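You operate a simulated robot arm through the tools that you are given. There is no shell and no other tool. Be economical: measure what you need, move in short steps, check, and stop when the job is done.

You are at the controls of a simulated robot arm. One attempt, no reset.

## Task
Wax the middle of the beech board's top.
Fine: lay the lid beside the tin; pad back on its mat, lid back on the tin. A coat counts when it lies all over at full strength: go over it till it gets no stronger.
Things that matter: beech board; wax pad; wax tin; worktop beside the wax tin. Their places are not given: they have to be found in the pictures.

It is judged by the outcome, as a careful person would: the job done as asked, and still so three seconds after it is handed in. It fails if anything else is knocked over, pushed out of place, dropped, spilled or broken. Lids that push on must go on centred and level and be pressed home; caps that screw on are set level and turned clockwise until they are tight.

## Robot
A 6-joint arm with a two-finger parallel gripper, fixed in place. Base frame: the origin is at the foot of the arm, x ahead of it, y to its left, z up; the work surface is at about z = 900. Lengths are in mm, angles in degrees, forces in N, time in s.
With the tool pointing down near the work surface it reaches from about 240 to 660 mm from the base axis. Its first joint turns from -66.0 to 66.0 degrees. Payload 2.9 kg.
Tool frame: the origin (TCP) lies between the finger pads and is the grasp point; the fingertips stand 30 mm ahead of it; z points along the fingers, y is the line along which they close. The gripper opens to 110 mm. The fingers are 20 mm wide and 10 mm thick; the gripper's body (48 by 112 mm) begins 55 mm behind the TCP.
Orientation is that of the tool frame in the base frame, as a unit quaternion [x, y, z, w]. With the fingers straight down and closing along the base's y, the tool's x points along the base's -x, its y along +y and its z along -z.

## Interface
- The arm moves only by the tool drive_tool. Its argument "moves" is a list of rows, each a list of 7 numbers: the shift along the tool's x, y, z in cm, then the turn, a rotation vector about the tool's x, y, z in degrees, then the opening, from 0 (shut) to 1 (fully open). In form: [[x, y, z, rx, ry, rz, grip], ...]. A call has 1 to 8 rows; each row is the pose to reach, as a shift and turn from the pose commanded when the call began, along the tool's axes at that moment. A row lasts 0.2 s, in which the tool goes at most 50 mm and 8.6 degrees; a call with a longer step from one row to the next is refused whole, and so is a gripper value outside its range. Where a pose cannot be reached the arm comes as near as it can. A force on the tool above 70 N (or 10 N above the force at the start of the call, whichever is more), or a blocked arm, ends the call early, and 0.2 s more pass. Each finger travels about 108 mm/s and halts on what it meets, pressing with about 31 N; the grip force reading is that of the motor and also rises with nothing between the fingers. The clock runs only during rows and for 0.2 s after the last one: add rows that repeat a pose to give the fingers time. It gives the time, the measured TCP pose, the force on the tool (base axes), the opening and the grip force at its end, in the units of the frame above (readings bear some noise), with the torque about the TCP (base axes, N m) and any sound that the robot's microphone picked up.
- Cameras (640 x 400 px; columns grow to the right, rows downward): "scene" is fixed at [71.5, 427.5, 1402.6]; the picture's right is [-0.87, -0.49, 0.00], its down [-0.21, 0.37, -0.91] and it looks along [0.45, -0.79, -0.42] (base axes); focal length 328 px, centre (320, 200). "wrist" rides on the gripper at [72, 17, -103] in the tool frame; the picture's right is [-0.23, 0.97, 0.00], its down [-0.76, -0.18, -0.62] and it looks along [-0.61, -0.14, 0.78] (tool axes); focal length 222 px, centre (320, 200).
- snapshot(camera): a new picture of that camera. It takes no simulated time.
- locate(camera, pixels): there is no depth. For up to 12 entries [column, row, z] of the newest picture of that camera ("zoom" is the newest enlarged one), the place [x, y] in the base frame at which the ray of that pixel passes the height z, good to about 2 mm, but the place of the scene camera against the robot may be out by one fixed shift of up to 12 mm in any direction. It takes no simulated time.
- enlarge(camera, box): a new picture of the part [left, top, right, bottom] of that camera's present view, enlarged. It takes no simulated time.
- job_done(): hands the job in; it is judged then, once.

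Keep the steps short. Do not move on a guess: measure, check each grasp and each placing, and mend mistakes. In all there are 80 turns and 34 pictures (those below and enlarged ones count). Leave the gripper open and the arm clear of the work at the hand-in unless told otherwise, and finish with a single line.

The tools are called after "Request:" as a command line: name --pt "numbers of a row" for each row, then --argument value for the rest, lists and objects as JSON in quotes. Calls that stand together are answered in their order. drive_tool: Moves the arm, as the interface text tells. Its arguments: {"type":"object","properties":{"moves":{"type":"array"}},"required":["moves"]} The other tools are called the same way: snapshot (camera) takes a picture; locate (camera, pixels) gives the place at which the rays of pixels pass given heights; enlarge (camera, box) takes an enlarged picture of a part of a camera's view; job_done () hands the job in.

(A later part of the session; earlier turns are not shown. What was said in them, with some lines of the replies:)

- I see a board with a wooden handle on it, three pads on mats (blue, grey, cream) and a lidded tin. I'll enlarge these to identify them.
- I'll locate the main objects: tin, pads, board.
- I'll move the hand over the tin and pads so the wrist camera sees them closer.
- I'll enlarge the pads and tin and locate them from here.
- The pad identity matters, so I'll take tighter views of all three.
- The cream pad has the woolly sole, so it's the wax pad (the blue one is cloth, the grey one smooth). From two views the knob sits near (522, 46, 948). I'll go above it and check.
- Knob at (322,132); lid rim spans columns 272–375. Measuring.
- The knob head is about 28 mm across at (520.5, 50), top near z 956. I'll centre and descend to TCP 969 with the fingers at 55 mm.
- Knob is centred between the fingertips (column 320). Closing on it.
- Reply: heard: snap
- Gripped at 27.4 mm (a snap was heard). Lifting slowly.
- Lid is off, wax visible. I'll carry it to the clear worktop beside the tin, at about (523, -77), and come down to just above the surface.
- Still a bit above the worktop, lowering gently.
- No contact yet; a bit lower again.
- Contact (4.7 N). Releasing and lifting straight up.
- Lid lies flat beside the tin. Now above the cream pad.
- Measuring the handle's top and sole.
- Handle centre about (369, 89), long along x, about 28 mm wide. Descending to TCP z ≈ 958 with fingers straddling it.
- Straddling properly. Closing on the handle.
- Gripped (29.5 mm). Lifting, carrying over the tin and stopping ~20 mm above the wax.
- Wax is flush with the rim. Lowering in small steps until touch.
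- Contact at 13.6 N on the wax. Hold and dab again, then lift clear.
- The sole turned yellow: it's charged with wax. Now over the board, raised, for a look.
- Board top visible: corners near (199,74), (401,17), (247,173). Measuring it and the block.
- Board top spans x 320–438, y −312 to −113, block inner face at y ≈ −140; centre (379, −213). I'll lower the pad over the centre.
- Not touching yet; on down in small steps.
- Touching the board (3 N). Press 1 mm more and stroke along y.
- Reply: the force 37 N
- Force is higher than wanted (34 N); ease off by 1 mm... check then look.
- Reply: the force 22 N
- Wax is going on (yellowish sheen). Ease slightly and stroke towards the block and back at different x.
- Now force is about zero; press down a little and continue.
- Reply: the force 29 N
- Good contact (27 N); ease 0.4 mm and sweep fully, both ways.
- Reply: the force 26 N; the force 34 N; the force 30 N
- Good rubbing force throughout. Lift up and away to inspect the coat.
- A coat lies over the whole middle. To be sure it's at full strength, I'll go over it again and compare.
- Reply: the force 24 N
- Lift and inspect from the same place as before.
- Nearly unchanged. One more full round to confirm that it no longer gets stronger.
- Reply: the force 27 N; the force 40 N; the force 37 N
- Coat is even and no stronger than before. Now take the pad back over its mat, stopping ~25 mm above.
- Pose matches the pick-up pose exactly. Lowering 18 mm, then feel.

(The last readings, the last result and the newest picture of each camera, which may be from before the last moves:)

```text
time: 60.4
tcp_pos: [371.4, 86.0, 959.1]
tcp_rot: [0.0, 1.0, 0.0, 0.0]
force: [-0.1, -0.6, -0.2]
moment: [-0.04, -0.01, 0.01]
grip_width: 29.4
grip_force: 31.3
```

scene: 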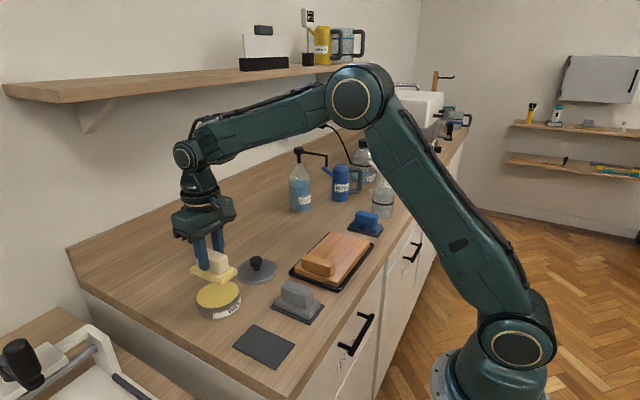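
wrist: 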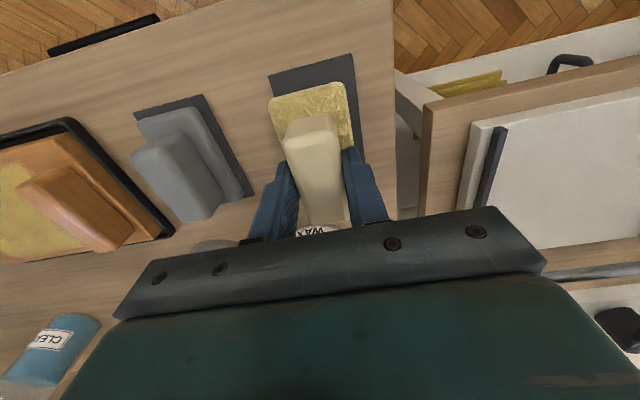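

Request:
drive_tool --pt "0 0 0.1 0 0 0 0.15" --pt "0 0 0.2 0 0 0 0.15" --pt "0 0 0.2 0 0 0 0.15"

```text
time: 61.2
tcp_pos: [371.5, 87.5, 957.4]
tcp_rot: [0.0, 1.0, 0.0, 0.0]
force: [-1.2, -0.1, -1.6]
moment: [0.0, -0.01, -0.02]
grip_width: 29.2
grip_force: 30.9
```

Request:
drive_tool --pt "0 0 0.1 0 0 0 0.15" --pt "0 0 0.2 0 0 0 0.15" --pt "0 0 0.2 0 0 0 0.15"

```text
time: 62.0
tcp_pos: [372.3, 86.0, 955.8]
tcp_rot: [0.0, 1.0, -0.001, 0.002]
force: [-0.5, -1.3, 5.4]
moment: [-0.05, -0.23, -0.05]
grip_width: 29.2
grip_force: 30.8
```

Pad on its mat (5 N). Release and rise straight up.

Request:
drive_tool --pt "0 0 0 0 0 0 0.35" --pt "0 0 0 0 0 0 0.6" --pt "0 0 0 0 0 0 0.6" --pt "0 0 -3 0 0 0 0.6" --pt "0 0 -7 0 0 0 0.6" --pt "0 0 -11 0 0 0 0.6" --pt "0 0 -11 0 0 0 0.6"

```text
time: 63.6
tcp_pos: [371.6, 88.8, 1066.8]
tcp_rot: [0.001, 1.0, 0.0, 0.0]
force: [0.4, 0.5, 0.4]
moment: [0.01, -0.03, 0.02]
grip_width: 66.0
grip_force: 0.1
```

Move above the lid's knob (its release pose).

Request:
drive_tool --pt "-3 -3.3 0 0 0 0 0.5" --pt "-6 -6.6 0 0 0 0 0.5" --pt "-9 -9.9 0 0 0 0 0.5" --pt "-12 -13.2 0 0 0 0 0.5" --pt "-15.25 -16.4 0 0 0 0 0.5" --pt "-15.25 -16.4 4 0 0 0 0.5" --pt "-15.25 -16.4 7 0 0 0 0.5" --pt "-15.25 -16.4 7 0 0 0 0.5"

Request:
snapshot --camera "wrist"

```text
time: 65.4
tcp_pos: [523.9, -75.8, 994.1]
tcp_rot: [0.0, 1.0, 0.0, 0.0]
force: [0.4, 0.0, -0.7]
moment: [-0.02, 0.0, 0.0]
grip_width: 55.1
grip_force: 0.0
```

```text
2 pictures are left
```

wrist: 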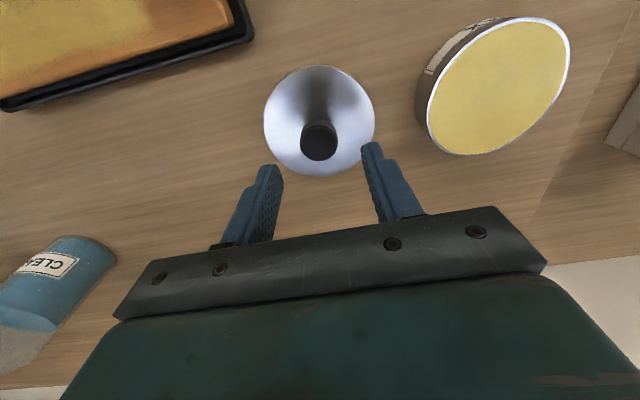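

Checking knob position and fitting the tin's rim circle to be sure it hasn't moved.

Request:
locate --camera "wrist" --pixels '[[319, 144, 930], [427, 112, 928], [571, 50, 928], [518, 17, 928], [473, 154, 928], [448, 51, 928], [540, 122, 928], [263, 120, 907], [375, 120, 907], [319, 65, 907], [322, 176, 907]]'

```text
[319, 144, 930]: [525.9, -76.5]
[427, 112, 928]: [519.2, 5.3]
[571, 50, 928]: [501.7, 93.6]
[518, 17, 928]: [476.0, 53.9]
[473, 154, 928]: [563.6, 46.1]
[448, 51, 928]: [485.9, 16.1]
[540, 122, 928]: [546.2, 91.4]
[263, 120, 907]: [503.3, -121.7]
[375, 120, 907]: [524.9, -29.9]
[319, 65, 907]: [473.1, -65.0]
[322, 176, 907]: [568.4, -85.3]
```

Tin is still 126–127 mm from the lid in y and level in x: unmoved. Lower onto the knob and grip.

Request:
drive_tool --pt "0 0 2.5 0 0 0 0.5" --pt "0 0 4.7 0 0 0 0.5" --pt "0 0 4.95 0 0 0 0.5" --pt "0 0 4.95 0 0 0 0.3" --pt "0 0 4.95 0 0 0 0.15" --pt "0 0 4.95 0 0 0 0.15" --pt "0 0 4.95 0 0 0 0.15"

```text
time: 67.0
tcp_pos: [523.4, -76.0, 946.1]
tcp_rot: [0.0, 1.0, 0.001, 0.0]
force: [0.1, 0.1, 0.0]
moment: [0.0, -0.03, -0.01]
grip_width: 27.6
grip_force: 31.1
```

Knob gripped. Lift, carry back over the tin, stop 8 mm above seated height.

Request:
drive_tool --pt "0 0 -3 0 0 0 0.15" --pt "0 0 -6 0 0 0 0.15" --pt "0 4.2 -6 0 0 0 0.15" --pt "0 8.4 -6 0 0 0 0.15" --pt "0 12.6 -6 0 0 0 0.15" --pt "0 12.6 -4.5 0 0 0 0.15" --pt "0 12.6 -3.3 0 0 0 0.15" --pt "0 12.6 -3.3 0 0 0 0.15"

Request:
enlarge --camera "scene" --box '[170, 240, 310, 370]'

```text
time: 68.8
tcp_pos: [525.1, 48.7, 979.7]
tcp_rot: [0.0, 1.0, 0.0, 0.0]
force: [-0.1, 0.2, -1.2]
moment: [-0.04, 0.0, -0.02]
grip_width: 27.6
grip_force: 30.6
```

```text
3.08 times, centred on (240, 305) of scene
```

zoom: 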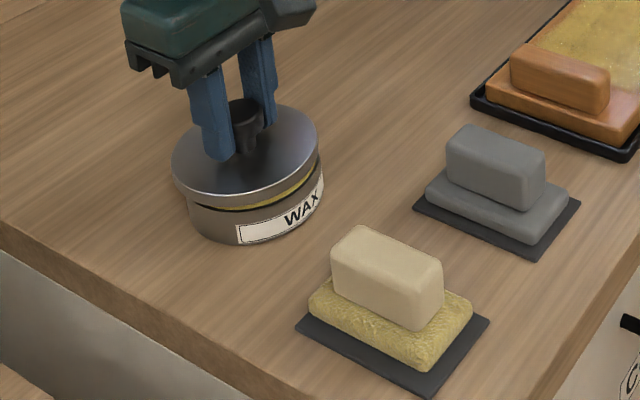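

Lid hangs over the tin, pad sits squarely on its mat. Commanded place equals the original pull-off place. Lowering gently, feeling force and moment.

Request:
drive_tool --pt "0 0 0.2 0 0 0 0.15" --pt "0 0 0.4 0 0 0 0.15" --pt "0 0 0.4 0 0 0 0.15"

```text
time: 69.6
tcp_pos: [524.5, 49.7, 974.0]
tcp_rot: [0.001, 1.0, -0.001, 0.0]
force: [0.6, -0.1, -1.1]
moment: [-0.02, 0.0, -0.01]
grip_width: 27.7
grip_force: 31.0
```

Request:
drive_tool --pt "0 0 0.15 0 0 0 0.15" --pt "0 0 0.3 0 0 0 0.15" --pt "0 0 0.3 0 0 0 0.15"

```text
time: 70.4
tcp_pos: [525.0, 49.3, 974.2]
tcp_rot: [0.0, 1.0, 0.0, 0.002]
force: [0.2, 2.4, 18.9]
moment: [0.09, 0.62, -0.02]
grip_width: 27.4
grip_force: 31.4
```

Contact came early (974) with the load on the −x side: the lid sits a bit too far +x, as the picture hinted. Lift 4 mm, shift 2 mm towards −x, retry gently.

Request:
drive_tool --pt "0 0 -0.5 0 0 0 0.15" --pt "0.2 0 -0.5 0 0 0 0.15" --pt "0.2 0 -0.5 0 0 0 0.15" --pt "0.2 0 -0.25 0 0 0 0.15" --pt "0.2 0 -0.05 0 0 0 0.15" --pt "0.2 0 -0.05 0 0 0 0.15"

```text
time: 71.8
tcp_pos: [521.7, 48.0, 973.5]
tcp_rot: [0.0, 1.0, 0.001, 0.0]
force: [-0.3, 0.3, -0.5]
moment: [0.01, -0.01, 0.0]
grip_width: 27.5
grip_force: 31.0
```

Request:
drive_tool --pt "0 0 0.1 0 0 0 0.15" --pt "0 0 0.1 0 0 0 0.15"

```text
time: 72.4
tcp_pos: [521.3, 49.0, 972.0]
tcp_rot: [0.0, 1.0, 0.0, 0.0]
force: [0.1, 0.3, -0.2]
moment: [0.0, 0.0, 0.01]
grip_width: 27.7
grip_force: 30.8
```

No contact where it touched before: better. Continue down.

Request:
drive_tool --pt "0 0 0.1 0 0 0 0.15" --pt "0 0 0.15 0 0 0 0.15" --pt "0 0 0.15 0 0 0 0.15"

```text
time: 73.2
tcp_pos: [521.4, 48.8, 969.6]
tcp_rot: [0.0, 1.0, 0.0, 0.0]
force: [0.0, 0.7, -0.4]
moment: [0.04, -0.02, 0.03]
grip_width: 27.4
grip_force: 30.8
```

Request:
drive_tool --pt "0 0 0.1 0 0 0 0.15" --pt "0 0 0.15 0 0 0 0.15" --pt "0 0 0.15 0 0 0 0.15"

```text
time: 74.0
tcp_pos: [520.9, 49.9, 969.0]
tcp_rot: [0.0, 1.0, 0.0, -0.001]
force: [0.3, -0.3, -0.8]
moment: [0.0, 0.0, -0.03]
grip_width: 27.6
grip_force: 31.2
```

Request:
drive_tool --pt "0 0 0.1 0 0 0 0.15" --pt "0 0 0.2 0 0 0 0.15" --pt "0 0 0.2 0 0 0 0.15"

```text
time: 74.8
tcp_pos: [521.1, 48.5, 967.1]
tcp_rot: [0.001, 1.0, 0.0, -0.001]
force: [-0.3, 0.2, -0.4]
moment: [-0.01, -0.02, -0.02]
grip_width: 27.8
grip_force: 30.9
```

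Request:
drive_tool --pt "0 0 0.1 0 0 0 0.15" --pt "0 0 0.2 0 0 0 0.15" --pt "0 0 0.2 0 0 0 0.15"

```text
time: 75.6
tcp_pos: [522.1, 47.6, 967.1]
tcp_rot: [0.0, 1.0, 0.001, 0.001]
force: [-3.2, -0.7, 15.2]
moment: [-0.04, 0.13, 0.0]
grip_width: 27.6
grip_force: 30.9
```

Contact at 967, 15 N, nearly no moment: centred and level. Press further, listening for the snap.

Request:
drive_tool --pt "0 0 0.1 0 0 0 0.15" --pt "0 0 0.2 0 0 0 0.15" --pt "0 0 0.2 0 0 0 0.15"

```text
time: 76.4
tcp_pos: [522.6, 47.8, 966.0]
tcp_rot: [-0.001, 1.0, 0.001, 0.004]
force: [-11.4, 6.0, 39.6]
moment: [0.1, 0.38, 0.07]
grip_width: 27.5
grip_force: 31.5
```

Request:
drive_tool --pt "0 0 0.1 0 0 0 0.15" --pt "0 0 0.2 0 0 0 0.15" --pt "0 0 0.2 0 0 0 0.15"

```text
time: 77.2
tcp_pos: [522.4, 49.5, 965.0]
tcp_rot: [0.0, 1.0, 0.001, 0.005]
force: [-7.3, 9.4, 40.1]
moment: [0.22, 0.12, 0.04]
grip_width: 27.6
grip_force: 30.7
```

Force plateaus at 40 N: the knob is slipping in the fingers. Release, rise, and press on the knob's top with closed fingers.

Request:
drive_tool --pt "0 0 -0.4 0 0 0 0.15" --pt "0 0 -0.4 0 0 0 0.35" --pt "0 0 -0.4 0 0 0 0.5" --pt "0 0 -3 0 0 0 0.5" --pt "0 0 -5 0 0 0 0.2" --pt "0 0 -5 0 0 0 0" --pt "0 0 -5 0 0 0 0" --pt "0 0 -5 0 0 0 0"

```text
time: 79.0
tcp_pos: [521.2, 47.4, 1009.9]
tcp_rot: [0.0, 1.0, 0.001, 0.0]
force: [-0.4, -1.3, -0.7]
moment: [0.0, -0.04, 0.0]
grip_width: 0.0
grip_force: 31.1
heard: snap
```

A snap was heard. Now lower closed fingertips onto the knob.

Request:
drive_tool --pt "0 0.1 0.9 0 0 0 0" --pt "0 0.1 1.8 0 0 0 0" --pt "0 0.1 2.0 0 0 0 0" --pt "0 0.1 2.0 0 0 0 0"

```text
time: 80.0
tcp_pos: [521.1, 48.3, 992.5]
tcp_rot: [0.0, 1.0, 0.0, 0.001]
force: [-6.5, -1.4, 19.8]
moment: [-0.1, 0.25, 0.06]
grip_width: 0.0
grip_force: 31.5
```

Touching the knob's top (20 N). Pressing harder in small steps.

Request:
drive_tool --pt "0 0 0.1 0 0 0 0" --pt "0 0 0.2 0 0 0 0" --pt "0 0 0.2 0 0 0 0"

```text
time: 80.8
tcp_pos: [520.5, 48.2, 993.1]
tcp_rot: [0.001, 1.0, 0.0, 0.004]
force: [-13.3, -7.4, 45.9]
moment: [-0.22, 0.56, 0.07]
grip_width: 0.0
grip_force: 31.1
```

Request:
drive_tool --pt "0 0 0.1 0 0 0 0" --pt "0 0 0.15 0 0 0 0" --pt "0 0 0.15 0 0 0 0"

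```text
time: 81.6
tcp_pos: [521.4, 48.0, 993.1]
tcp_rot: [0.0, 1.0, -0.001, 0.004]
force: [-14.6, -6.5, 49.2]
moment: [-0.24, 0.64, -0.04]
grip_width: 0.2
grip_force: 30.9
```

It doesn't move at 49 N. Raise the fingers and use the last picture to look closely at the lid's seat.

Request:
drive_tool --pt "0 0 -2 0 0 0 0" --pt "0 0 -5 0 0 0 0" --pt "0 0 -5 0 0 0 0"

Request:
enlarge --camera "scene" --box '[184, 265, 254, 325]'

```text
time: 82.4
tcp_pos: [521.3, 48.6, 1036.2]
tcp_rot: [0.0, 1.0, 0.0, -0.001]
force: [0.1, 0.3, 0.2]
moment: [0.01, -0.02, -0.01]
grip_width: 0.3
grip_force: 31.2
```

```text
6.67 times, centred on (219, 295) of scene
```

zoom: 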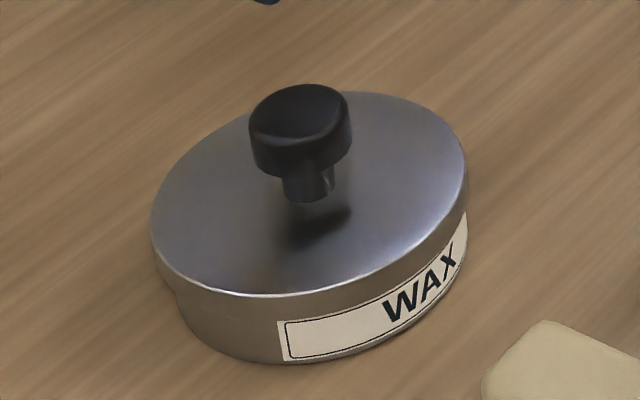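

Fit circles to the lid's rim (z≈931) and the tin's foot (z≈900) from this picture.

Request:
locate --camera "zoom" --pixels '[[150, 225, 931], [185, 278, 931], [275, 297, 931], [390, 262, 931], [467, 175, 931], [380, 93, 931], [215, 137, 931], [200, 335, 900], [240, 357, 900], [290, 363, 900], [350, 352, 900], [440, 285, 900]]'

```text
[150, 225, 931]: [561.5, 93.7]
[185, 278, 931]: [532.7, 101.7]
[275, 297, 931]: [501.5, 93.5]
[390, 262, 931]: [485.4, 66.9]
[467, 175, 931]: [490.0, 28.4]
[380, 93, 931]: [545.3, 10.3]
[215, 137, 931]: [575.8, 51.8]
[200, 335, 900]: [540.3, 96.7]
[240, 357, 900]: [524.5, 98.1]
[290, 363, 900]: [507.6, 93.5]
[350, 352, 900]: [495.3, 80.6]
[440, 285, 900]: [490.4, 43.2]
```

The two circles are concentric (centre 530,56 in this view; lid level, seated height fits). To make sure it's pressed home, press once more, 3 mm nearer the knob's true centre and harder.

Request:
drive_tool --pt "0.3 0.1 2 0 0 0 0" --pt "0.3 0.1 4 0 0 0 0" --pt "0.3 0.1 4.6 0 0 0 0" --pt "0.3 0.1 4.8 0 0 0 0" --pt "0.3 0.1 5.0 0 0 0 0" --pt "0.3 0.1 5.2 0 0 0 0" --pt "0.3 0.1 5.4 0 0 0 0" --pt "0.3 0.1 5.4 0 0 0 0"

```text
time: 84.2
tcp_pos: [519.5, 50.8, 991.9]
tcp_rot: [-0.001, 1.0, 0.001, 0.007]
force: [-18.9, 2.5, 63.6]
moment: [0.02, 0.87, 0.04]
grip_width: 0.0
grip_force: 31.0
```

63.6 N and no further movement; knob top at ≈962 matches its height on the closed tin (25 mm above its height on the worktop, ≈938). The lid is home. Retract, open and clear.

Request:
drive_tool --pt "0 0 -2 0 0 0 0" --pt "0 0 -6 0 0 0 0" --pt "0 0 -10 0 0 0 0.3" --pt "0 0 -14 0 0 0 0.7" --pt "0 0 -18 0 0 0 1" --pt "0 0 -20 0 0 0 1" --pt "0 0 -20 0 0 0 1"

```text
time: 85.8
tcp_pos: [517.8, 51.5, 1185.5]
tcp_rot: [-0.001, 1.0, 0.0, 0.001]
force: [0.4, -0.6, -0.5]
moment: [0.0, 0.0, -0.02]
grip_width: 110.3
grip_force: 0.0
```

The gripper is open and well clear, so I'm handing in.

Request:
job_done

```text
The job is handed in.
```

The middle of the beech board is waxed with an even coat that no longer got stronger, the wax pad is back on its mat, and the lid is centred and pressed onto the tin to 64 N; I heard no snap on that last press and judged it home by the knob's height.
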